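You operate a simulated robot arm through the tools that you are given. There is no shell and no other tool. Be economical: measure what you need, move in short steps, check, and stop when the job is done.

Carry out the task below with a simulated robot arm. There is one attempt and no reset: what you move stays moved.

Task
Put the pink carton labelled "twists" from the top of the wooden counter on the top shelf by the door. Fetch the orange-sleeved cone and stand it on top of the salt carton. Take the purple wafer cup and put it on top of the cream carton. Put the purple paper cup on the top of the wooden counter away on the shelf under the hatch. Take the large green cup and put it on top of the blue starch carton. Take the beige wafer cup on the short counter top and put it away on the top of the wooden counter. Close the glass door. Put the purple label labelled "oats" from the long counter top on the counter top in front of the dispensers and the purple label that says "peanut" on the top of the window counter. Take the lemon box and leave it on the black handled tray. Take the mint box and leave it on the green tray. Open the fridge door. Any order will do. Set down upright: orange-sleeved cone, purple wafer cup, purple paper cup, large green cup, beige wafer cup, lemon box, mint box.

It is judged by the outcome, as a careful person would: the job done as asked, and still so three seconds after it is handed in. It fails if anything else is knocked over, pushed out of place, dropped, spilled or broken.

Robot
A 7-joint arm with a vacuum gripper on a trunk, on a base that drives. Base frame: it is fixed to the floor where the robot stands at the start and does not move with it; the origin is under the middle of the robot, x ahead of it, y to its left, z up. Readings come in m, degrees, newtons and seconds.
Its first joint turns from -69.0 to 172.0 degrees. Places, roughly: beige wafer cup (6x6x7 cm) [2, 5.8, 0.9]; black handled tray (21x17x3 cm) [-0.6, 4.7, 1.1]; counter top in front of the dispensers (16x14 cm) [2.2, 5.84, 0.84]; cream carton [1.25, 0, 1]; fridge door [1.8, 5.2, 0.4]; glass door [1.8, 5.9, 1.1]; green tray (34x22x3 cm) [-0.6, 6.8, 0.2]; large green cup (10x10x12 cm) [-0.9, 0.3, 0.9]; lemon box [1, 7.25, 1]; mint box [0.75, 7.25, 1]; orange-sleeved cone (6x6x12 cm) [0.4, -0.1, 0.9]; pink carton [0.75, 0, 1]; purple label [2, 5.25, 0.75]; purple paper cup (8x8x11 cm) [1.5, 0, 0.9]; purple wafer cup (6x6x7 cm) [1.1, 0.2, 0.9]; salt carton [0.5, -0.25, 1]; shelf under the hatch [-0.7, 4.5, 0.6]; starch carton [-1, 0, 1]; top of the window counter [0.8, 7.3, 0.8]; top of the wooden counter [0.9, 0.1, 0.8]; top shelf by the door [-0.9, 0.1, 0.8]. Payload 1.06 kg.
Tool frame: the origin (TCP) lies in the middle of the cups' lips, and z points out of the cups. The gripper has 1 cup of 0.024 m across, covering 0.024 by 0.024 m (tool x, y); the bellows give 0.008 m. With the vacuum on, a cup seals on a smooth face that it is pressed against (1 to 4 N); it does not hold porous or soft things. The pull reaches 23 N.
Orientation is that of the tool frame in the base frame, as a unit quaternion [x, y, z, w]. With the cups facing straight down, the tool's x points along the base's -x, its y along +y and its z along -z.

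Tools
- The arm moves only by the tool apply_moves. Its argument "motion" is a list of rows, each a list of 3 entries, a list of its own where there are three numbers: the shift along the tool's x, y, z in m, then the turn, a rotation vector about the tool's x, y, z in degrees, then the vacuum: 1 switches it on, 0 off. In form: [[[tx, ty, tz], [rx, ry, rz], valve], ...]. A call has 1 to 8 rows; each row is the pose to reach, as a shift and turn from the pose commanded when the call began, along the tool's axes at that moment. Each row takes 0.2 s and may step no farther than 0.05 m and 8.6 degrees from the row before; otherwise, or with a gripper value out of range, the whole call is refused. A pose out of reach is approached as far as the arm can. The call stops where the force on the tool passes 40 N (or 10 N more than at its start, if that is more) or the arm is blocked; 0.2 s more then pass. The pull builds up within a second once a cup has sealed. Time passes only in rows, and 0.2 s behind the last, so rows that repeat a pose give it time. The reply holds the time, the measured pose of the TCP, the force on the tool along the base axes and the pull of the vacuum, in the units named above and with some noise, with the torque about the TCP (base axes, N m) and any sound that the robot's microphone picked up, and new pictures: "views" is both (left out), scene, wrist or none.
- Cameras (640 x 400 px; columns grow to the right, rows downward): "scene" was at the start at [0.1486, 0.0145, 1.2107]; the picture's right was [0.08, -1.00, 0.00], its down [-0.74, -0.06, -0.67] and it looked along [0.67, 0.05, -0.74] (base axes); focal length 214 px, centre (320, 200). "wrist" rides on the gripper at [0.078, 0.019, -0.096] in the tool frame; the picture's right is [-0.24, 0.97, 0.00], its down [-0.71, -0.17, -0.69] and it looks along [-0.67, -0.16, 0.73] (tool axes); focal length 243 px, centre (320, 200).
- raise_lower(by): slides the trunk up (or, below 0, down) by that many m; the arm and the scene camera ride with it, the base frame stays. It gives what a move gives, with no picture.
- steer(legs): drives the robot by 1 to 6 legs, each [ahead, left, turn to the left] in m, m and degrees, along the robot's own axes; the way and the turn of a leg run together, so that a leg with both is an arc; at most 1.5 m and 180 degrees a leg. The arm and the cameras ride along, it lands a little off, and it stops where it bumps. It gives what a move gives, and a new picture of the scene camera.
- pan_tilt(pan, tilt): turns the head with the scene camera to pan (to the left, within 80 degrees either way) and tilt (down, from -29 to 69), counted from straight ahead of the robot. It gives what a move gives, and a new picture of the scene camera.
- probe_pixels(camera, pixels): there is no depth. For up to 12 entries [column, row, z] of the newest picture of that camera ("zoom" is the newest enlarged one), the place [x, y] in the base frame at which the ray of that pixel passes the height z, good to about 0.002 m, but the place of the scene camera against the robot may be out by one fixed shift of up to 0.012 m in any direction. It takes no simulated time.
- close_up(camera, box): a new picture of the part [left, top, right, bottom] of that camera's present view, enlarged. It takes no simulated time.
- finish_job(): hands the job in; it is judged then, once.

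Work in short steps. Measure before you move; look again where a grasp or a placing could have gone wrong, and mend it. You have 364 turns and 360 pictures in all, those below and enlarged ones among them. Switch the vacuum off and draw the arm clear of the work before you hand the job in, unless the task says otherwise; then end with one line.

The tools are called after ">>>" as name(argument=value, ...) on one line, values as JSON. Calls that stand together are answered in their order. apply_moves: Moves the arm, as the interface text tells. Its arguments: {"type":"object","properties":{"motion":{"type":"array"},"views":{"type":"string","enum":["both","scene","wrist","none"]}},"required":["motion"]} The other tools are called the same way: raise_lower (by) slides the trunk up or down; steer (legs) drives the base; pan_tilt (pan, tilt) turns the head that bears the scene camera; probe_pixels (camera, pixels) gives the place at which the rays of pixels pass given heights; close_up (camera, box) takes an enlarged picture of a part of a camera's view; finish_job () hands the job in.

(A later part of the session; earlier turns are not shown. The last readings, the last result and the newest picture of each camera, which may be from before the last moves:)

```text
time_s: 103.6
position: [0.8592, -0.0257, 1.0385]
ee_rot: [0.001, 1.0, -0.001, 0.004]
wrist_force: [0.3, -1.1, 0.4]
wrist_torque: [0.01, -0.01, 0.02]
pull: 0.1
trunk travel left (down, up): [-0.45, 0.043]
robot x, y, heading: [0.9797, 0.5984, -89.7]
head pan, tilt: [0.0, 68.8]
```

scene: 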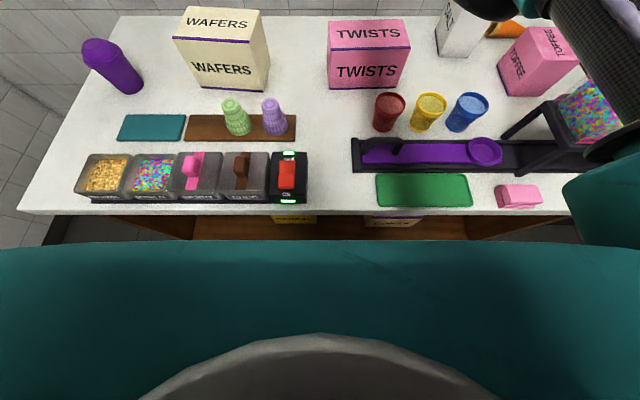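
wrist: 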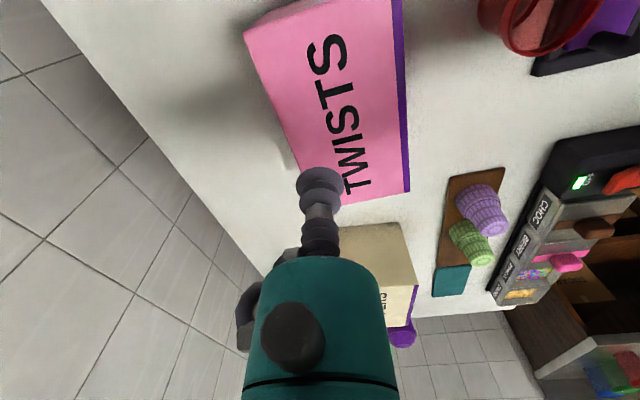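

The tool is now near; I shift to the carton's centre (0.877,-0.003) and descend to 2 cm above.

>>> apply_moves(motion=[[[-0.018, 0.022, 0.02], [0, 0, 0], 0], [[-0.018, 0.022, 0.045], [0, 0, 0], 0], [[-0.018, 0.022, 0.06], [0, 0, 0], 1], [[-0.018, 0.022, 0.068], [0, 0, 0], 1]], views="wrist")

```text
time_s: 104.6
position: [0.8659, -0.0182, 1.0306]
ee_rot: [0.002, 1.0, -0.001, 0.003]
wrist_force: [0.3, 0.1, -0.3]
wrist_torque: [-0.01, 0.07, 0.01]
pull: 0.0
out of reach, approached as far as the arm can: row 1, 2, 3, 4
trunk travel left (down, up): [-0.45, 0.043]
robot x, y, heading: [0.9863, 0.5984, -90.0]
head pan, tilt: [0.0, 68.8]
```

wrist: 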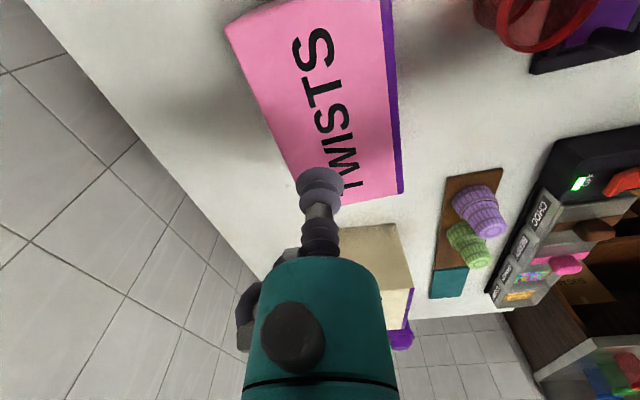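

The arm is at a joint limit inward. I'll use base and trunk instead; first check clearance of the arm over the dispensers at the right.

>>> pan_tilt(pan=-45, tilt=40)

>>> apply_moves(motion=[[[0, 0, 0], [0, 0, 0], 0], [[0, 0, 0], [0, 0, 0], 0], [[0, 0, 0], [0, 0, 0], 0]], views="scene")

```text
time_s: 105.7
position: [0.8647, -0.0176, 1.0306]
ee_rot: [0.002, 1.0, 0.0, 0.004]
wrist_force: [0.0, -0.3, -0.6]
wrist_torque: [-0.01, 0.0, 0.01]
pull: 0.1
trunk travel left (down, up): [-0.45, 0.043]
robot x, y, heading: [0.9839, 0.5958, -89.8]
head pan, tilt: [-45.0, 40.0]
```

scene: 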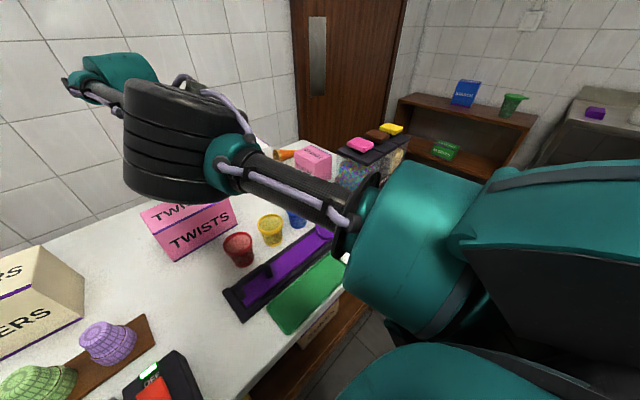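

```text
time_s: 106.5
position: [0.8658, -0.0175, 1.032]
ee_rot: [0.003, 1.0, -0.001, 0.004]
wrist_force: [0.5, -0.3, -0.1]
wrist_torque: [0.02, -0.02, 0.04]
pull: 0.0
trunk travel left (down, up): [-0.45, 0.043]
robot x, y, heading: [0.9897, 0.5992, -90.0]
head pan, tilt: [-45.0, 40.0]
```

scene: 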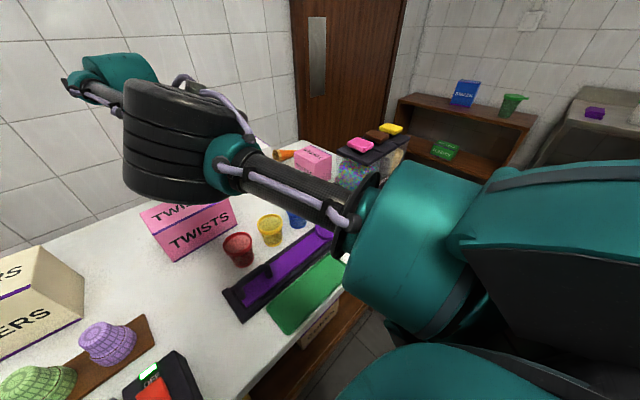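

The elbow is well above the cups (≈1.13 m). I nudge the base by (-0.013 ahead, +0.012 left) and lower the trunk 0.06.

>>> steer(legs=[[-0.013, 0.012, 0]])

>>> raise_lower(by=-0.06)

>>> apply_moves(motion=[[[0, 0, 0], [0, 0, 0], 1]], views="wrist")

```text
time_s: 107.3
position: [0.8789, -0.0048, 1.0318]
ee_rot: [0.002, 1.0, -0.001, 0.004]
wrist_force: [-0.1, 0.5, 0.3]
wrist_torque: [-0.03, 0.01, 0.03]
pull: 0.0
trunk travel left (down, up): [-0.45, 0.043]
robot x, y, heading: [0.9988, 0.611, -90.0]
head pan, tilt: [-45.0, 40.0]
```

scene: 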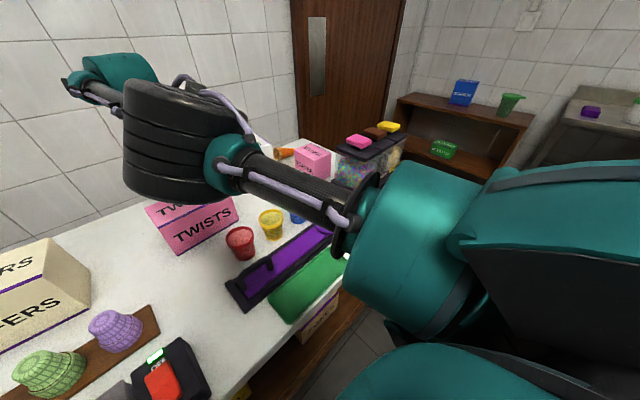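

```text
time_s: 108.0
position: [0.878, -0.0061, 0.9424]
ee_rot: [0.0, 0.999, 0.045, 0.0]
wrist_force: [0.8, 7.0, 20.0]
wrist_torque: [-0.19, 0.02, 0.02]
pull: 0.1
trunk travel left (down, up): [-0.413, 0.079]
robot x, y, heading: [1.0001, 0.6072, -89.8]
head pan, tilt: [-45.0, 40.0]
stopped: the force on the tool passed its limit at 74 N (the readings are from after the stop); the commanded pose is now the measured one
```

```text
time_s: 108.4
position: [0.8776, -0.0062, 0.9425]
ee_rot: [0.0, 0.999, 0.045, -0.002]
wrist_force: [0.1, 0.5, 18.1]
wrist_torque: [-0.18, -0.01, 0.14]
pull: 23.0
trunk travel left (down, up): [-0.413, 0.079]
robot x, y, heading: [0.9962, 0.6093, -90.0]
head pan, tilt: [-45.0, 40.0]
```

wrist: 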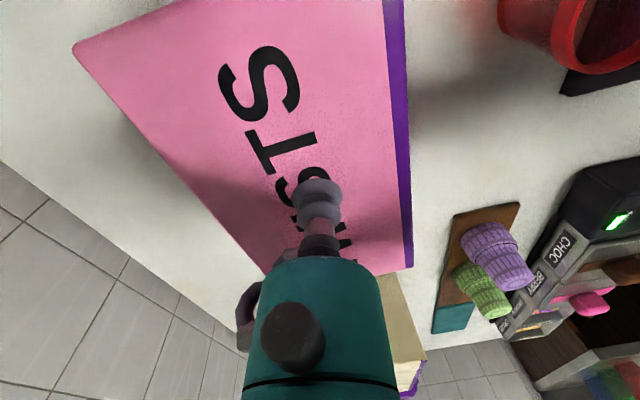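

The trunk lowering pressed harder than planned, but the vacuum sealed (23 N). I lift with the trunk and look.

>>> raise_lower(by=0.075)

>>> apply_moves(motion=[[[0, 0, -0.03], [0, 0, 0], 1], [[0, 0, -0.06], [0, 0, 0], 1], [[0, 0, -0.1], [0, 0, 0], 1]])

```text
time_s: 109.5
position: [0.877, 0.0048, 1.1402]
ee_rot: [0.0, 0.998, -0.057, 0.001]
wrist_force: [0.5, 0.2, -4.3]
wrist_torque: [-0.03, 0.02, -0.01]
pull: 22.7
trunk travel left (down, up): [-0.488, 0.004]
robot x, y, heading: [0.9957, 0.612, -90.1]
head pan, tilt: [-45.0, 40.0]
```

```text
time_s: 110.3
position: [0.875, 0.0257, 1.2205]
ee_rot: [0.001, 0.998, -0.06, 0.0]
wrist_force: [0.0, -0.3, -4.6]
wrist_torque: [0.0, 0.02, 0.02]
pull: 23.3
out of reach, approached as far as the arm can: row 2, 3
trunk travel left (down, up): [-0.488, 0.004]
robot x, y, heading: [0.997, 0.6075, -89.8]
head pan, tilt: [-45.0, 40.0]
```

scene: 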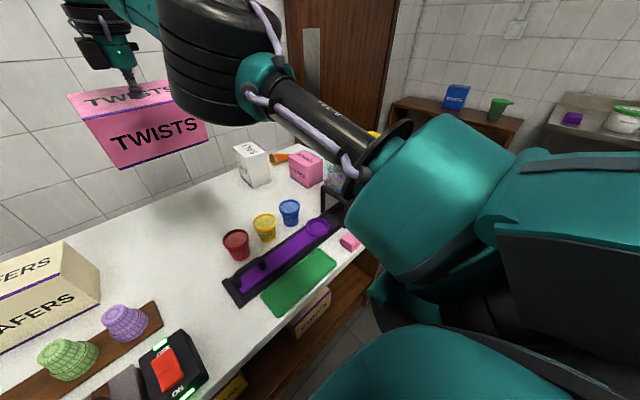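
wrist: 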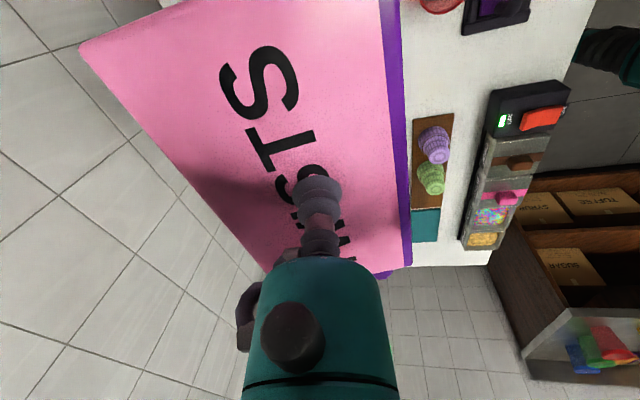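

Held firmly (≈0.45 kg). I back into the aisle and turn right to face the shelf by the door.

>>> steer(legs=[[-0.55, 0, 0], [0, 0, -90]])

>>> pan_tilt(pan=0, tilt=30)

>>> apply_moves(motion=[[[0, 0, 0], [-6, 0, 0], 1], [[0, 0, 0], [-12, 0, 0], 1]], views="scene")

```text
time_s: 117.3
position: [0.407, 1.2797, 1.2207]
ee_rot: [0.705, 0.707, -0.042, -0.042]
wrist_force: [-0.5, 0.7, -3.3]
wrist_torque: [0.01, -0.03, -0.01]
pull: 22.9
trunk travel left (down, up): [-0.488, 0.004]
robot x, y, heading: [0.9924, 1.1602, -179.3]
head pan, tilt: [-45.0, 40.0]
```

scene: 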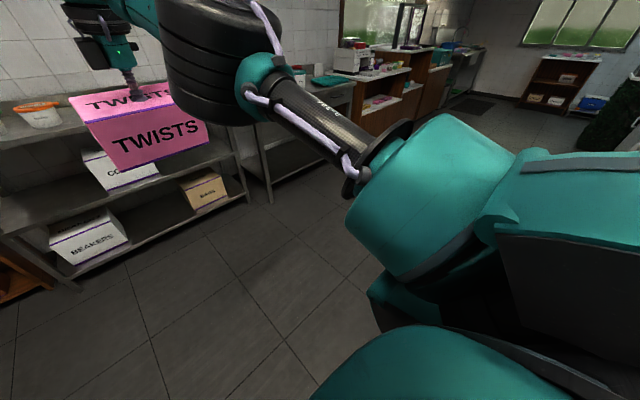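

```text
time_s: 118.4
position: [0.408, 1.2802, 1.2195]
ee_rot: [0.705, 0.707, -0.043, -0.041]
wrist_force: [-0.7, -0.3, -3.1]
wrist_torque: [0.01, 0.0, -0.02]
pull: 23.0
trunk travel left (down, up): [-0.488, 0.004]
robot x, y, heading: [0.9955, 1.1624, -179.7]
head pan, tilt: [0.0, 30.0]
```

scene: 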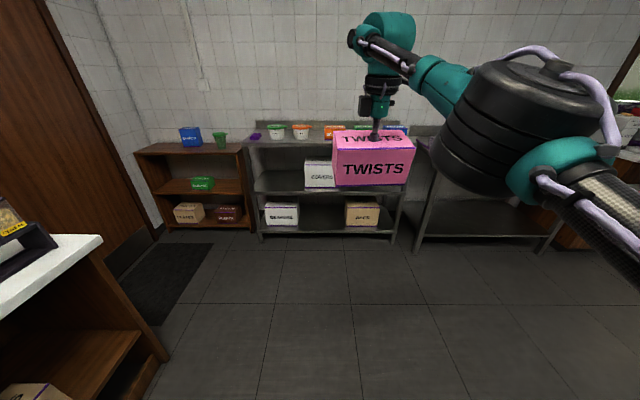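

```text
time_s: 119.0
position: [0.4407, 1.2841, 1.2212]
ee_rot: [0.706, 0.708, 0.008, 0.011]
wrist_force: [1.0, -0.8, -3.6]
wrist_torque: [0.0, 0.01, 0.01]
pull: 22.6
out of reach, approached as far as the arm can: row 1, 2
trunk travel left (down, up): [-0.488, 0.004]
robot x, y, heading: [0.9912, 1.1629, -179.3]
head pan, tilt: [0.0, 30.0]
```

scene: 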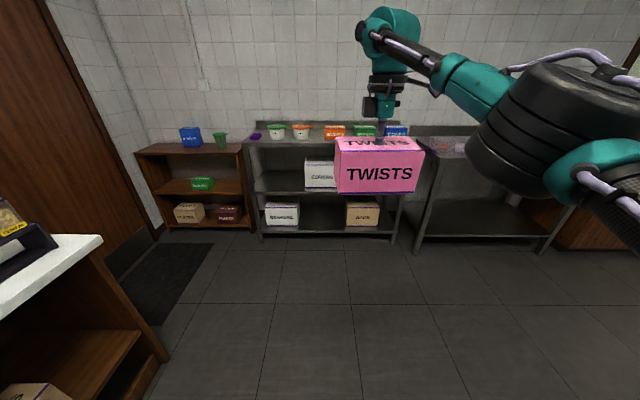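

I zoom on the wooden shelf by the door and measure it.

>>> close_up(camera="scene", box=[120, 100, 280, 200])

>>> probe_pixels(camera="scene", pixels=[[137, 152, 0.8], [243, 150, 0.8], [150, 143, 0.8], [235, 143, 0.8], [184, 148, 0.8], [201, 146, 0.8], [219, 148, 0.8], [221, 134, 0.92]])

```text
4.00 times, centred on (200, 150) of scene
```

zoom: 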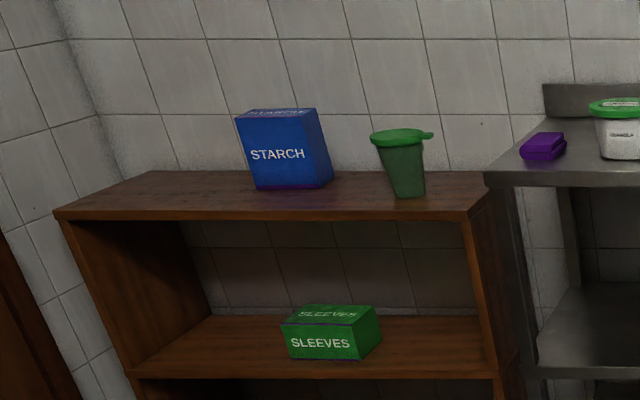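

```text
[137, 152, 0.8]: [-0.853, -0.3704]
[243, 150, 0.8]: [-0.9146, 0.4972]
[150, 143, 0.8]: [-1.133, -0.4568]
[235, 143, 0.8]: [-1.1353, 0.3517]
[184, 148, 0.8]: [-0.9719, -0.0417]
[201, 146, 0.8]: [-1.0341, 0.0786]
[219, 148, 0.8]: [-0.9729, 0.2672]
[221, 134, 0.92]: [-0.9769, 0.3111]
```

I find where the door wall stands (floor line) to know how close I can get on that side.

>>> probe_pixels(camera="scene", pixels=[[155, 238, 0.0], [120, 268, 0.0], [160, 230, 0.0], [115, 300, 0.0], [240, 232, 0.0], [165, 323, 0.0], [210, 243, 0.0]])

```text
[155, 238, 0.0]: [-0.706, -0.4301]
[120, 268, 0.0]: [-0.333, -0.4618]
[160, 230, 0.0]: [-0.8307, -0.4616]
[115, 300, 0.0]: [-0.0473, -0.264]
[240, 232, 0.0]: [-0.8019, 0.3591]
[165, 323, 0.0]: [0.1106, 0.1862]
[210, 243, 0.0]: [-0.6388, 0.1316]
```

The door wall is at y≈-0.45. I drive ahead to x≈-0.12, then left to y≈0, then turn 30° left to aim at the free left part of the shelf.

>>> steer(legs=[[1.11, 0, 0], [0, 1.12, 0]])

```text
time_s: 134.6
position: [-0.6383, 0.1087, 1.2199]
ee_rot: [0.696, 0.718, 0.008, 0.01]
wrist_force: [0.2, -0.6, -2.6]
wrist_torque: [-0.01, 0.04, -0.01]
pull: 22.6
trunk travel left (down, up): [-0.488, 0.004]
robot x, y, heading: [-0.0793, -0.001, -178.2]
head pan, tilt: [0.0, 30.0]
```

scene: 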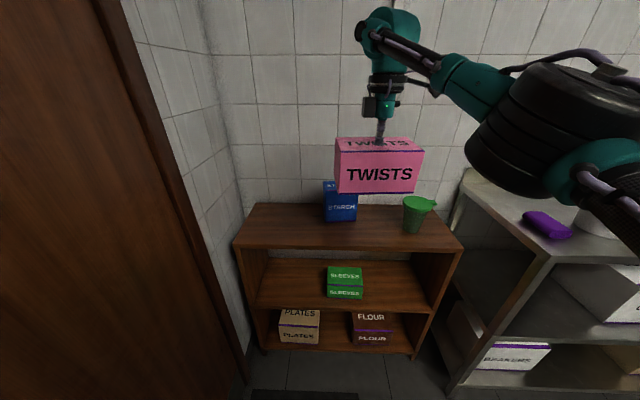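

Clear view. I measure shelf corners, starch and cup from here.

>>> probe_pixels(camera="scene", pixels=[[235, 243, 0.8], [462, 246, 0.8], [257, 204, 0.8], [427, 204, 0.8], [327, 221, 0.8], [357, 221, 0.8], [413, 233, 0.8], [415, 202, 0.92], [420, 199, 0.92], [404, 201, 0.92]])

>>> close_up(camera="scene", box=[220, 150, 480, 290])

```text
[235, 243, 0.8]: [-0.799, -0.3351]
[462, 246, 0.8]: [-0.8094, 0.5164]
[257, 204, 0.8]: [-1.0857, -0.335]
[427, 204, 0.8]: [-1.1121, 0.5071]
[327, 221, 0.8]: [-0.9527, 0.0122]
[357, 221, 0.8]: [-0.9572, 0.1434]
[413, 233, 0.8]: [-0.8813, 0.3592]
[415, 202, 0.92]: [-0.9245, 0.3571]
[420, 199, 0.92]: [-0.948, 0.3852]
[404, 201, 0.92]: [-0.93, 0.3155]
```

```text
2.46 times, centred on (350, 220) of scene
```

zoom: 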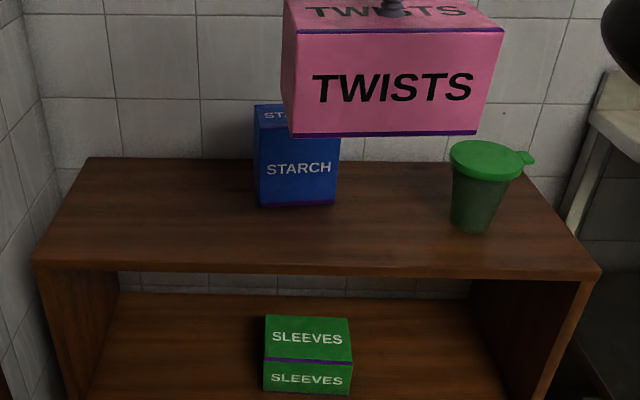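

Shelf spans x -0.80…-1.09, y -0.33…0.51; free left part. I turn 18° left and drive to hang the carton above about (-0.93,-0.16).

>>> steer(legs=[[0, 0, 18.2], [0.294, -0.031, 0]])

>>> apply_moves(motion=[[[0, 0, 0], [0, 0, 8], 1], [[0, 0, 0], [0, 0, 16], 1], [[0, 0, 0], [0, 0, 20], 1]])

```text
time_s: 137.6
position: [-0.934, -0.1286, 1.2211]
ee_rot: [0.582, 0.813, 0.009, 0.009]
wrist_force: [0.2, 0.4, -2.7]
wrist_torque: [0.04, 0.04, 0.02]
pull: 23.0
trunk travel left (down, up): [-0.488, 0.004]
robot x, y, heading: [-0.3681, -0.065, -161.2]
head pan, tilt: [0.0, 30.0]
```

scene: 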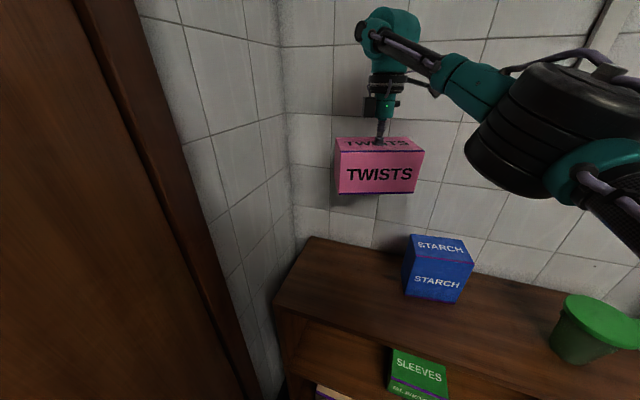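

```text
time_s: 138.4
position: [-0.9326, -0.128, 1.221]
ee_rot: [0.715, 0.699, 0.011, 0.007]
wrist_force: [0.0, 0.0, -2.1]
wrist_torque: [0.05, 0.01, -0.01]
pull: 22.9
trunk travel left (down, up): [-0.488, 0.004]
robot x, y, heading: [-0.3679, -0.0677, -161.2]
head pan, tilt: [0.0, 30.0]
```

scene: 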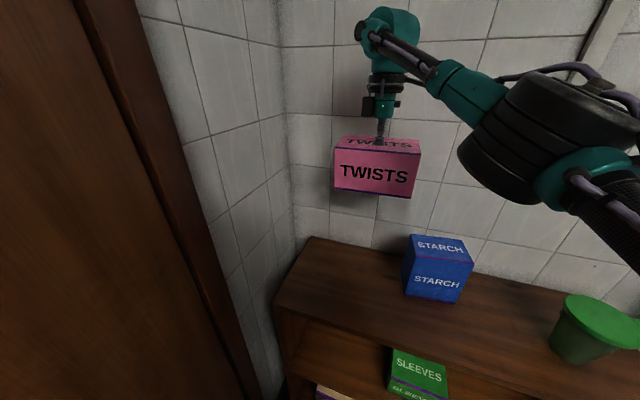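
wrist: 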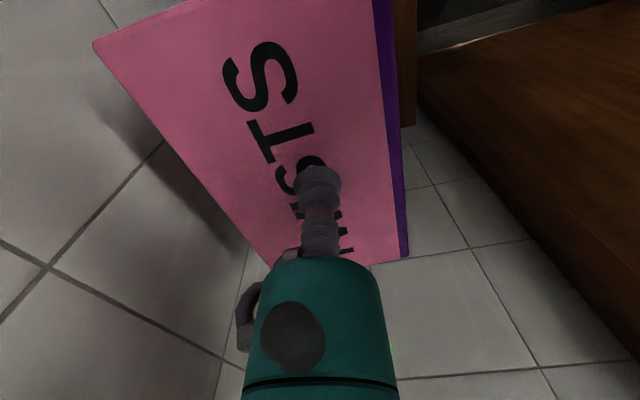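

Good. I shift the robot 3 cm more to the left, then lower the trunk 0.27.

>>> steer(legs=[[0.01, 0.03, 0]])

>>> raise_lower(by=-0.27)

>>> apply_moves(motion=[[[0, 0, 0], [0, 0, 0], 1]])

```text
time_s: 139.3
position: [-0.9331, -0.1602, 1.2205]
ee_rot: [0.715, 0.699, 0.011, 0.007]
wrist_force: [-0.1, -1.2, -2.8]
wrist_torque: [0.03, 0.0, 0.03]
pull: 22.5
trunk travel left (down, up): [-0.488, 0.004]
robot x, y, heading: [-0.3693, -0.0996, -161.1]
head pan, tilt: [0.0, 30.0]
```

scene: 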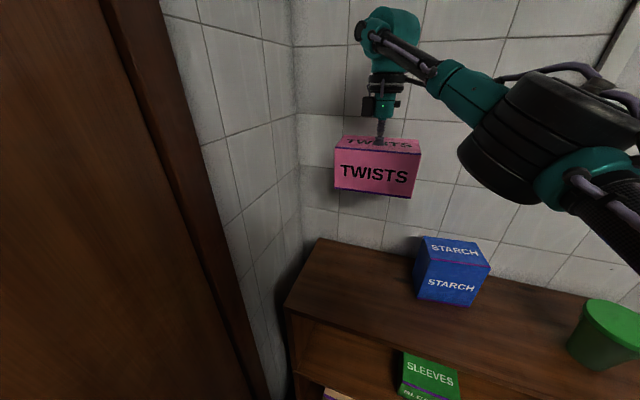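

```text
time_s: 142.1
position: [-0.9322, -0.1612, 0.9515]
ee_rot: [0.714, 0.7, 0.011, 0.006]
wrist_force: [0.0, -1.3, -3.0]
wrist_torque: [0.03, -0.02, -0.01]
pull: 23.2
trunk travel left (down, up): [-0.218, 0.274]
robot x, y, heading: [-0.3702, -0.1018, -161.0]
head pan, tilt: [0.0, 30.0]
```

```text
time_s: 142.5
position: [-0.9313, -0.1599, 0.9506]
ee_rot: [0.714, 0.7, 0.01, 0.007]
wrist_force: [-0.1, 0.0, -3.0]
wrist_torque: [-0.02, 0.04, -0.01]
pull: 22.6
trunk travel left (down, up): [-0.218, 0.274]
robot x, y, heading: [-0.3715, -0.099, -161.1]
head pan, tilt: [0.0, 30.0]
```

scene: 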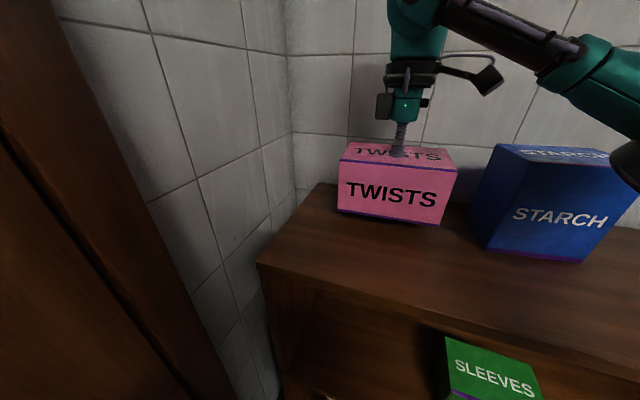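
wrist: 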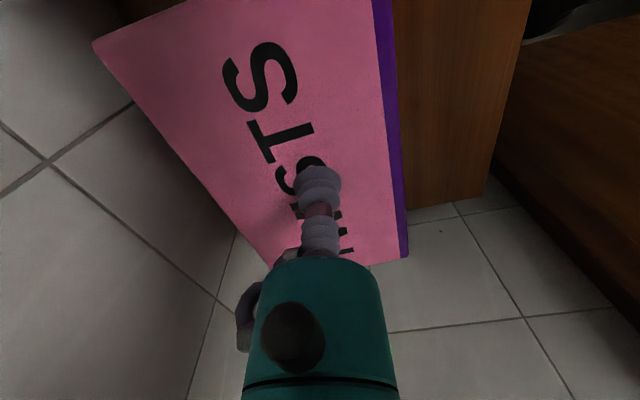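

Close to the shelf now. I lower 0.03 more and then in small steps, watching the force.

>>> raise_lower(by=-0.03)

>>> apply_moves(motion=[[[0, 0, 0.004], [0, 0, 0], 1], [[0, 0, 0.008], [0, 0, 0], 1]], views="scene")

```text
time_s: 143.2
position: [-0.931, -0.1595, 0.9208]
ee_rot: [0.713, 0.701, 0.011, 0.007]
wrist_force: [-2.0, -1.3, 5.4]
wrist_torque: [-0.03, 0.0, -0.04]
pull: 23.4
trunk travel left (down, up): [-0.188, 0.304]
robot x, y, heading: [-0.3662, -0.1034, -160.9]
head pan, tilt: [0.0, 30.0]
```

```text
time_s: 143.8
position: [-0.932, -0.1604, 0.9145]
ee_rot: [0.715, 0.7, 0.01, 0.007]
wrist_force: [-8.7, -0.4, 20.7]
wrist_torque: [0.0, -0.11, 0.05]
pull: 22.3
trunk travel left (down, up): [-0.188, 0.304]
robot x, y, heading: [-0.3692, -0.1022, -160.9]
head pan, tilt: [0.0, 30.0]
```

scene: 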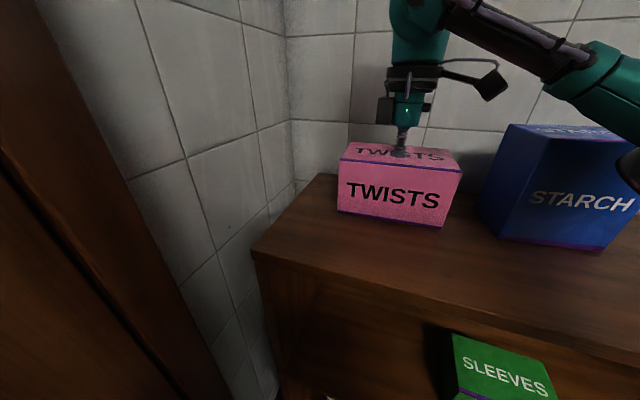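

It has landed (20 N). I ease off, switch the vacuum off and lift away.

>>> apply_moves(motion=[[[0, 0, -0.004], [0, 0, 0], 0], [[0, 0, -0.004], [0, 0, 0], 0], [[0, 0, -0.004], [0, 0, 0], 0], [[0, 0, -0.01], [0, 0, 0], 0], [[0, 0, -0.03], [0, 0, 0], 0]], views="scene")

>>> raise_lower(by=0.28)

>>> apply_moves(motion=[[[0, 0, 0], [0, 0, 0], 0]])

```text
time_s: 145.0
position: [-0.9339, -0.1611, 0.9434]
ee_rot: [0.715, 0.699, 0.01, 0.007]
wrist_force: [0.2, 0.3, 0.6]
wrist_torque: [0.03, 0.0, 0.01]
pull: 0.0
trunk travel left (down, up): [-0.188, 0.304]
robot x, y, heading: [-0.3697, -0.0993, -160.9]
head pan, tilt: [0.0, 30.0]
```

scene: 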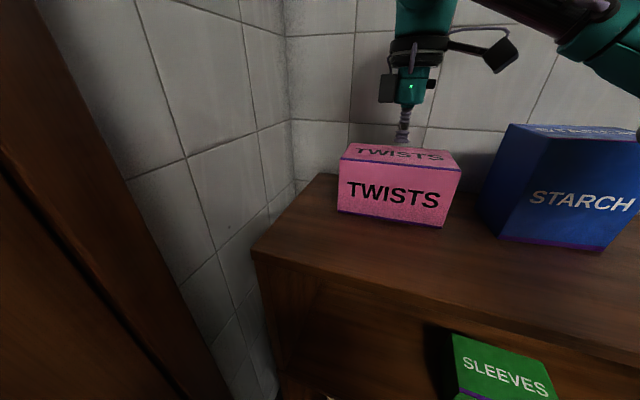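

```text
time_s: 147.9
position: [-0.933, -0.1605, 1.2229]
ee_rot: [0.715, 0.699, 0.01, 0.007]
wrist_force: [-0.1, -0.8, 0.6]
wrist_torque: [0.0, 0.01, 0.01]
pull: 0.1
trunk travel left (down, up): [-0.468, 0.024]
robot x, y, heading: [-0.3659, -0.0975, -160.9]
head pan, tilt: [0.0, 30.0]
```

```text
time_s: 148.3
position: [-0.9326, -0.1605, 1.2228]
ee_rot: [0.715, 0.699, 0.011, 0.006]
wrist_force: [0.4, -0.6, -0.4]
wrist_torque: [-0.01, -0.03, 0.0]
pull: 0.0
trunk travel left (down, up): [-0.468, 0.024]
robot x, y, heading: [-0.3661, -0.0968, -161.4]
head pan, tilt: [0.0, 30.0]
```

scene: 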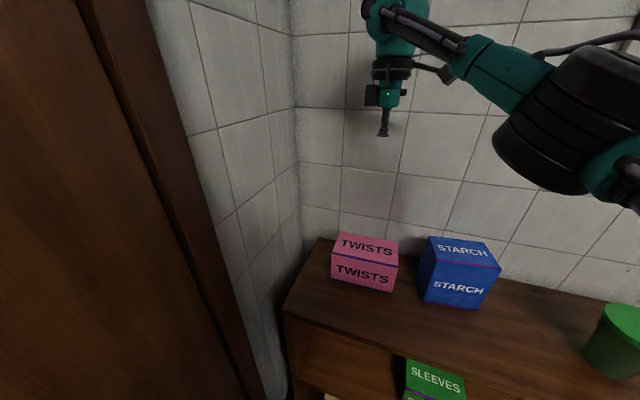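
wrist: 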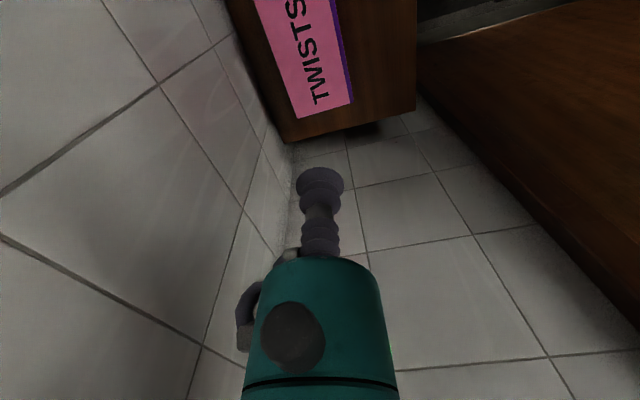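

Twists stands on the shelf. Next the green cup: I drive so the tool hangs above its lid (≈(-0.925,0.35)).

>>> steer(legs=[[-0.173, -0.481, 0]])

>>> apply_moves(motion=[[[0, 0, 0], [0, 0, 0], 0]], views="wrist")

```text
time_s: 153.2
position: [-0.9348, 0.361, 1.2225]
ee_rot: [0.71, 0.704, 0.011, 0.007]
wrist_force: [-0.6, 0.7, -0.4]
wrist_torque: [-0.01, 0.02, 0.0]
pull: 0.0
trunk travel left (down, up): [-0.468, 0.024]
robot x, y, heading: [-0.3714, 0.4318, -160.4]
head pan, tilt: [0.0, 30.0]
```

scene: 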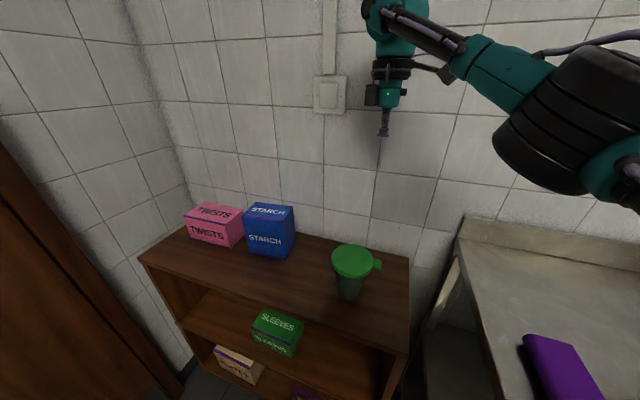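

```text
time_s: 153.6
position: [-0.935, 0.3612, 1.2241]
ee_rot: [0.709, 0.705, 0.011, 0.007]
wrist_force: [-0.3, -0.7, 0.7]
wrist_torque: [0.02, -0.01, -0.01]
pull: 0.1
trunk travel left (down, up): [-0.468, 0.024]
robot x, y, heading: [-0.374, 0.4274, -160.3]
head pan, tilt: [0.0, 30.0]
```

wrist: 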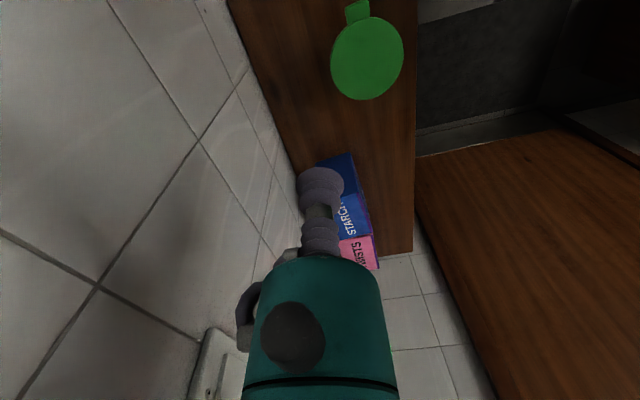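

I probe the lid centre in the wrist view (367,60).

>>> probe_pixels(camera="wrist", pixels=[[367, 60, 0.92], [331, 60, 0.92], [403, 55, 0.92], [367, 99, 0.92], [363, 18, 0.92], [367, 60, 0.9]])

>>> probe_pixels(camera="scene", pixels=[[354, 261, 0.92], [333, 262, 0.92], [374, 260, 0.92], [268, 211, 0.93], [295, 252, 0.8], [245, 253, 0.8], [349, 299, 0.8]])

```text
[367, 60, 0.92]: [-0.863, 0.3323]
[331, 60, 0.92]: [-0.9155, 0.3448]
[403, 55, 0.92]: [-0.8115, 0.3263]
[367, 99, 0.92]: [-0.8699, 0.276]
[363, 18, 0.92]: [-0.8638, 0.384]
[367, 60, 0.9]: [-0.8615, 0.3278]
```

```text
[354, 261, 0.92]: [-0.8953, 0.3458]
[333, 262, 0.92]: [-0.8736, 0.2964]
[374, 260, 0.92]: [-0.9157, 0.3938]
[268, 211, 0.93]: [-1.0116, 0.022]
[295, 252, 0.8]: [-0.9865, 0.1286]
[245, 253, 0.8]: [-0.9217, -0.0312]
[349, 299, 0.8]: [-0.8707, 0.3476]
```

Wrist says lid centre (-0.864,0.331). I shift the base accordingly and lower 0.2 for a nearer look.

>>> steer(legs=[[-0.057, 0.053, 0]])

>>> raise_lower(by=-0.2)

>>> apply_moves(motion=[[[0, 0, 0], [0, 0, 0], 0]])

```text
time_s: 154.7
position: [-0.8636, 0.3307, 1.2232]
ee_rot: [0.71, 0.704, 0.01, 0.007]
wrist_force: [0.0, -0.6, 0.2]
wrist_torque: [0.01, 0.03, 0.01]
pull: 0.1
trunk travel left (down, up): [-0.468, 0.024]
robot x, y, heading: [-0.3051, 0.4014, -160.2]
head pan, tilt: [0.0, 30.0]
```

scene: 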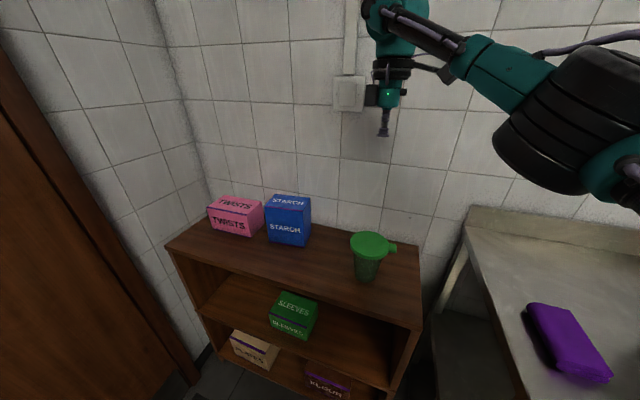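

```text
time_s: 156.9
position: [-0.865, 0.3308, 1.0219]
ee_rot: [0.709, 0.705, 0.01, 0.007]
wrist_force: [-0.1, 0.4, 0.2]
wrist_torque: [0.0, 0.01, -0.01]
pull: 0.1
trunk travel left (down, up): [-0.268, 0.224]
robot x, y, heading: [-0.303, 0.4001, -160.3]
head pan, tilt: [0.0, 30.0]
```

```text
time_s: 157.3
position: [-0.8656, 0.3304, 1.0237]
ee_rot: [0.71, 0.705, 0.011, 0.007]
wrist_force: [-0.6, 0.2, 0.4]
wrist_torque: [0.0, 0.01, -0.02]
pull: 0.1
trunk travel left (down, up): [-0.268, 0.224]
robot x, y, heading: [-0.3048, 0.3984, -160.3]
head pan, tilt: [0.0, 30.0]
```

scene: 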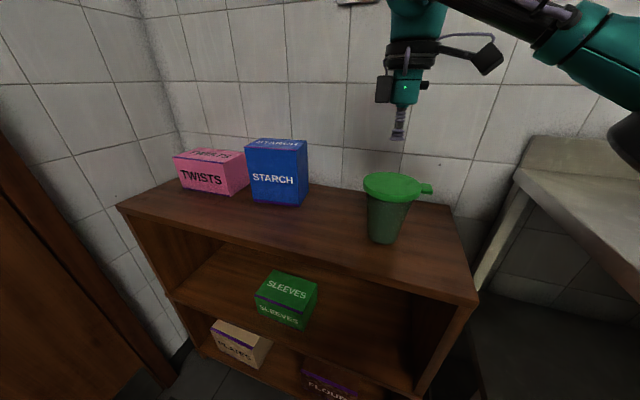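
wrist: 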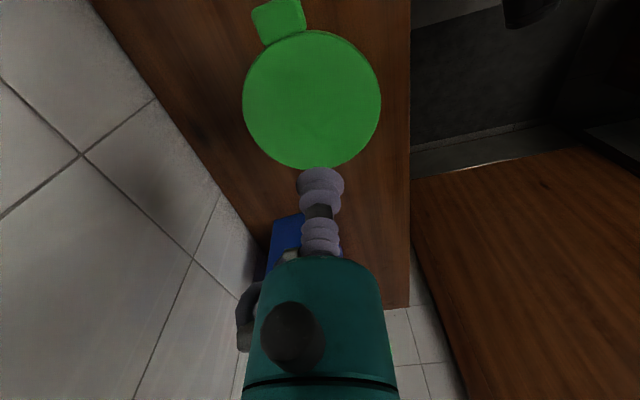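

I refine the lid centre at this range.

>>> probe_pixels(camera="wrist", pixels=[[312, 98, 0.93], [312, 98, 0.92], [243, 100, 0.93], [381, 98, 0.93], [312, 169, 0.93], [312, 31, 0.93]])

```text
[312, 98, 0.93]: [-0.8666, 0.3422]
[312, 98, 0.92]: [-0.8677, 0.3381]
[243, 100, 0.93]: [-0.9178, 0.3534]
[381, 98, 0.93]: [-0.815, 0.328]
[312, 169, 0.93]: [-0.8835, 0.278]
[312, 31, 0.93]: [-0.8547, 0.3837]
```

Centre ≈(-0.867,0.336), matching within 6 mm. I lower the trunk 0.05, then press with small arm steps, vacuum on.

>>> raise_lower(by=-0.05)

>>> apply_moves(motion=[[[0.005, 0, 0.01], [0, 0, 0], 1], [[0.005, 0, 0.018], [0, 0, 0], 1], [[0.005, 0, 0.023], [0, 0, 0], 1], [[0.005, 0, 0.028], [0, 0, 0], 1]], views="scene")

```text
time_s: 158.2
position: [-0.865, 0.3318, 0.9732]
ee_rot: [0.71, 0.704, 0.01, 0.007]
wrist_force: [0.8, 0.1, -0.8]
wrist_torque: [0.01, 0.06, 0.02]
pull: 0.1
trunk travel left (down, up): [-0.218, 0.274]
robot x, y, heading: [-0.3019, 0.3978, -160.4]
head pan, tilt: [0.0, 30.0]
```

```text
time_s: 159.2
position: [-0.8643, 0.3356, 0.9451]
ee_rot: [0.709, 0.705, 0.01, 0.007]
wrist_force: [1.6, 0.2, 2.2]
wrist_torque: [0.02, 0.01, 0.0]
pull: 22.6
trunk travel left (down, up): [-0.218, 0.274]
robot x, y, heading: [-0.3047, 0.3992, -160.7]
head pan, tilt: [0.0, 30.0]
```

scene: 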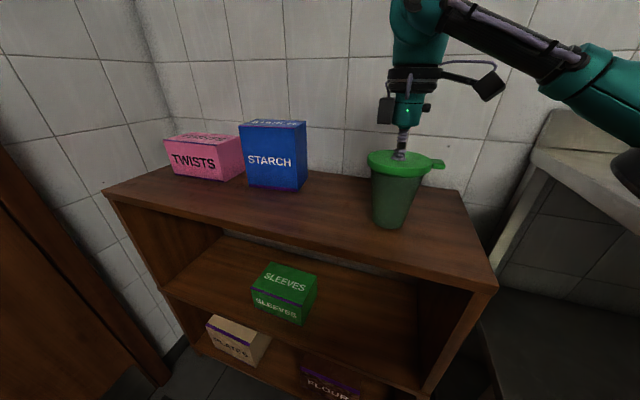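

Sealed on the lid. I lift 0.22 and look at the starch carton.

>>> raise_lower(by=0.22)

>>> apply_moves(motion=[[[0, 0, 0], [0, 0, 0], 1]])

>>> close_up(camera="scene", box=[180, 160, 420, 310])

```text
time_s: 161.5
position: [-0.8644, 0.3353, 1.1643]
ee_rot: [0.709, 0.705, 0.011, 0.007]
wrist_force: [0.2, 0.2, -1.6]
wrist_torque: [-0.03, -0.01, 0.0]
pull: 22.7
trunk travel left (down, up): [-0.438, 0.054]
robot x, y, heading: [-0.3021, 0.4009, -160.5]
head pan, tilt: [0.0, 30.0]
```

```text
time_s: 161.9
position: [-0.8637, 0.3363, 1.1641]
ee_rot: [0.709, 0.705, 0.01, 0.006]
wrist_force: [-0.6, -0.6, -0.6]
wrist_torque: [0.02, -0.02, 0.03]
pull: 23.2
trunk travel left (down, up): [-0.438, 0.054]
robot x, y, heading: [-0.3014, 0.4005, -160.3]
head pan, tilt: [0.0, 30.0]
```

scene: 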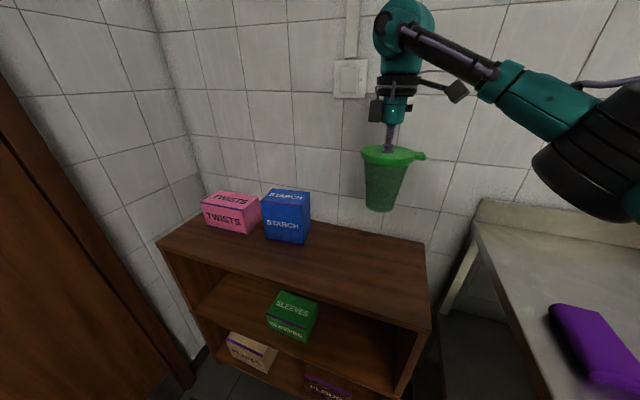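
wrist: 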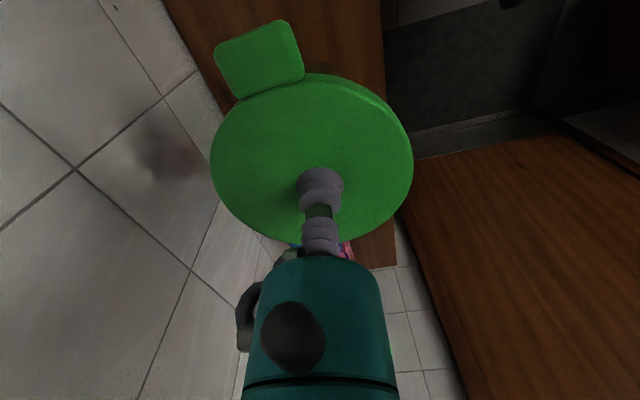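

```text
2.67 times, centred on (300, 235) of scene
```

zoom: 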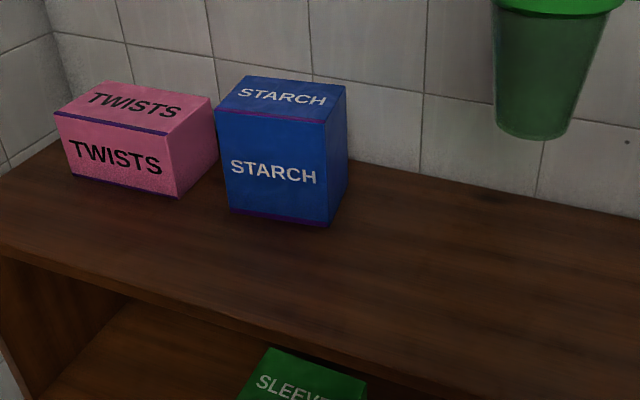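

I probe starch's top and bottom corners at candidate heights.

>>> probe_pixels(camera="scene", pixels=[[266.2, 238.7, 0.825], [303.4, 243.9, 0.825], [261.4, 201.2, 0.95], [303.4, 205.7, 0.95], [309.4, 192.2, 0.95], [272.2, 188.5, 0.95], [286.5, 197.1, 0.95], [286.5, 197.1, 0.96], [310, 232.5, 0.825]])

```text
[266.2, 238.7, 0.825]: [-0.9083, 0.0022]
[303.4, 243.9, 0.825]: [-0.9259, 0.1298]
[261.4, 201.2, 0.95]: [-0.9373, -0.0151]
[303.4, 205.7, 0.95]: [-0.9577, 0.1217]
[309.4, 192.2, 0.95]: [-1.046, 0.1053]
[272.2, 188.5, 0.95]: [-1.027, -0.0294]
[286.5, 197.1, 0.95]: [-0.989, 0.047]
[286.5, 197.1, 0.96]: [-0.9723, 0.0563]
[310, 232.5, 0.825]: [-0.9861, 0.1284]
```

I calibrate the scene camera against the known TCP: contact point appears near (389,150) at z 1.164.

>>> probe_pixels(camera="scene", pixels=[[389, 150, 1.164], [362, 150, 1.16], [413, 156, 1.16], [387, 144, 1.164], [389, 164, 1.15]])

>>> close_up(camera="scene", box=[340, 110, 440, 220])

```text
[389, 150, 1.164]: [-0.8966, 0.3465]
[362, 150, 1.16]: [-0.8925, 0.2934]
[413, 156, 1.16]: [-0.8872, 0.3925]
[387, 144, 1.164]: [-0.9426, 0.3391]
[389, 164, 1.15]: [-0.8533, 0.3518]
```

```text
3.64 times, centred on (390, 165) of scene
```

zoom: 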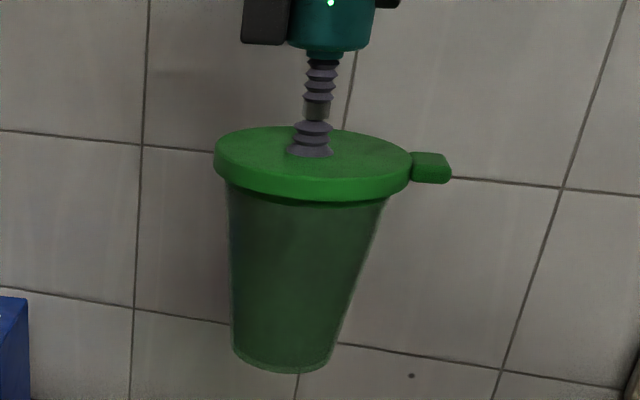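

I drive the cup above the starch carton's centre (≈(-0.955,0.06)); its bottom (1.04) clears the top (≈0.967).

>>> steer(legs=[[0.178, 0.2295, 0]])

>>> close_up(camera="scene", box=[320, 90, 480, 310])

```text
time_s: 164.6
position: [-0.9558, 0.0578, 1.1639]
ee_rot: [0.711, 0.703, 0.01, 0.007]
wrist_force: [0.5, -1.0, -0.2]
wrist_torque: [-0.03, 0.01, -0.01]
pull: 23.0
trunk travel left (down, up): [-0.438, 0.054]
robot x, y, heading: [-0.3902, 0.1153, -160.5]
head pan, tilt: [0.0, 30.0]
```

scene: 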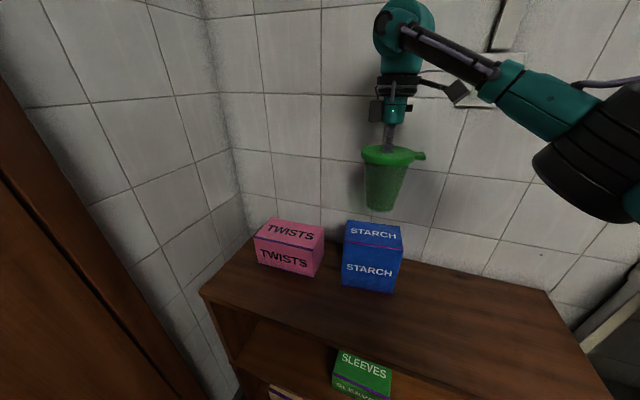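

```text
1.82 times, centred on (400, 200) of scene
```

zoom: 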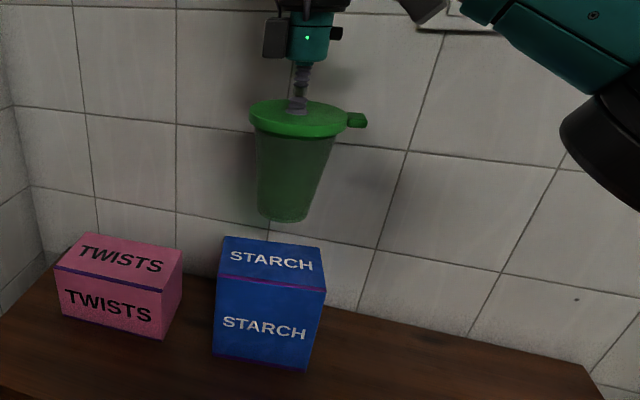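

I compare camera-relative positions of cup bottom (z 1.044) and starch top (z 0.967).

>>> probe_pixels(camera="scene", pixels=[[379.7, 207, 1.044], [372.5, 234.6, 0.967], [345.8, 241.5, 0.967], [403.5, 246.2, 0.967], [398.7, 226, 0.967], [348, 221.5, 0.967], [342, 283, 0.825], [394, 291, 0.825]])

```text
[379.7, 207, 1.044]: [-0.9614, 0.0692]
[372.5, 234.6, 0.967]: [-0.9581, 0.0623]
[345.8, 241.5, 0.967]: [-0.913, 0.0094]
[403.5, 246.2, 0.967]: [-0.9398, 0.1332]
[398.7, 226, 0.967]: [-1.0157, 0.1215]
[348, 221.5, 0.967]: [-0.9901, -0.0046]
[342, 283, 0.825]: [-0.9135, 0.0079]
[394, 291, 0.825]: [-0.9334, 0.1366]
```

Aligned within a few mm. I lower 0.06, then small steps until contact.

>>> raise_lower(by=-0.06)

>>> apply_moves(motion=[[[0, 0, 0.005], [0, 0, 0], 1], [[0, 0, 0.01], [0, 0, 0], 1]], views="scene")

```text
time_s: 165.6
position: [-0.9554, 0.0573, 1.1069]
ee_rot: [0.711, 0.703, 0.01, 0.006]
wrist_force: [0.6, 0.1, 0.4]
wrist_torque: [0.0, 0.02, 0.01]
pull: 22.9
trunk travel left (down, up): [-0.378, 0.114]
robot x, y, heading: [-0.3935, 0.1179, -160.6]
head pan, tilt: [0.0, 30.0]
```

```text
time_s: 166.2
position: [-0.9547, 0.058, 1.0942]
ee_rot: [0.711, 0.703, 0.01, 0.006]
wrist_force: [0.0, 0.0, 2.0]
wrist_torque: [-0.02, 0.05, 0.0]
pull: 22.5
trunk travel left (down, up): [-0.378, 0.114]
robot x, y, heading: [-0.3908, 0.1179, -160.5]
head pan, tilt: [0.0, 30.0]
```

scene: 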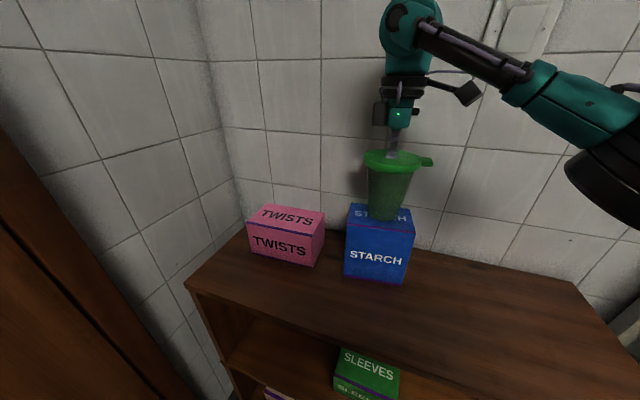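

Contact is beginning (≈2 N). A few more millimetres, then release and lift.

>>> apply_moves(motion=[[[0, 0, 0.003], [0, 0, 0], 1], [[0, 0, 0.003], [0, 0, 0], 1]], views="none")

```text
time_s: 166.8
position: [-0.9553, 0.0583, 1.0931]
ee_rot: [0.711, 0.703, 0.009, 0.007]
wrist_force: [2.9, 0.2, 11.7]
wrist_torque: [0.03, 0.06, -0.04]
pull: 23.0
trunk travel left (down, up): [-0.378, 0.114]
robot x, y, heading: [-0.3943, 0.1216, -160.6]
head pan, tilt: [0.0, 30.0]
```

Firm contact (12 N). I release and lift gently.

>>> apply_moves(motion=[[[0, 0, -0.002], [0, 0, 0], 0], [[0, 0, -0.002], [0, 0, 0], 0], [[0, 0, -0.004], [0, 0, 0], 0], [[0, 0, -0.015], [0, 0, 0], 0], [[0, 0, -0.04], [0, 0, 0], 0]], views="scene")

>>> raise_lower(by=0.1)

```text
time_s: 168.0
position: [-0.9565, 0.0578, 1.1308]
ee_rot: [0.711, 0.703, 0.01, 0.007]
wrist_force: [-0.9, -0.9, -0.3]
wrist_torque: [-0.01, -0.03, 0.03]
pull: 0.1
trunk travel left (down, up): [-0.378, 0.114]
robot x, y, heading: [-0.3976, 0.1191, -160.8]
head pan, tilt: [0.0, 30.0]
```

scene: 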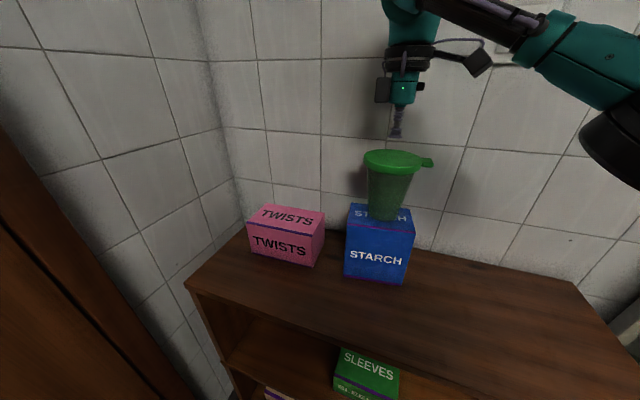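

```text
time_s: 169.3
position: [-0.9562, 0.0578, 1.2305]
ee_rot: [0.712, 0.702, 0.011, 0.007]
wrist_force: [-0.4, 0.6, -0.4]
wrist_torque: [-0.02, -0.02, 0.0]
pull: 0.1
trunk travel left (down, up): [-0.478, 0.014]
robot x, y, heading: [-0.396, 0.1221, -160.5]
head pan, tilt: [0.0, 30.0]
```

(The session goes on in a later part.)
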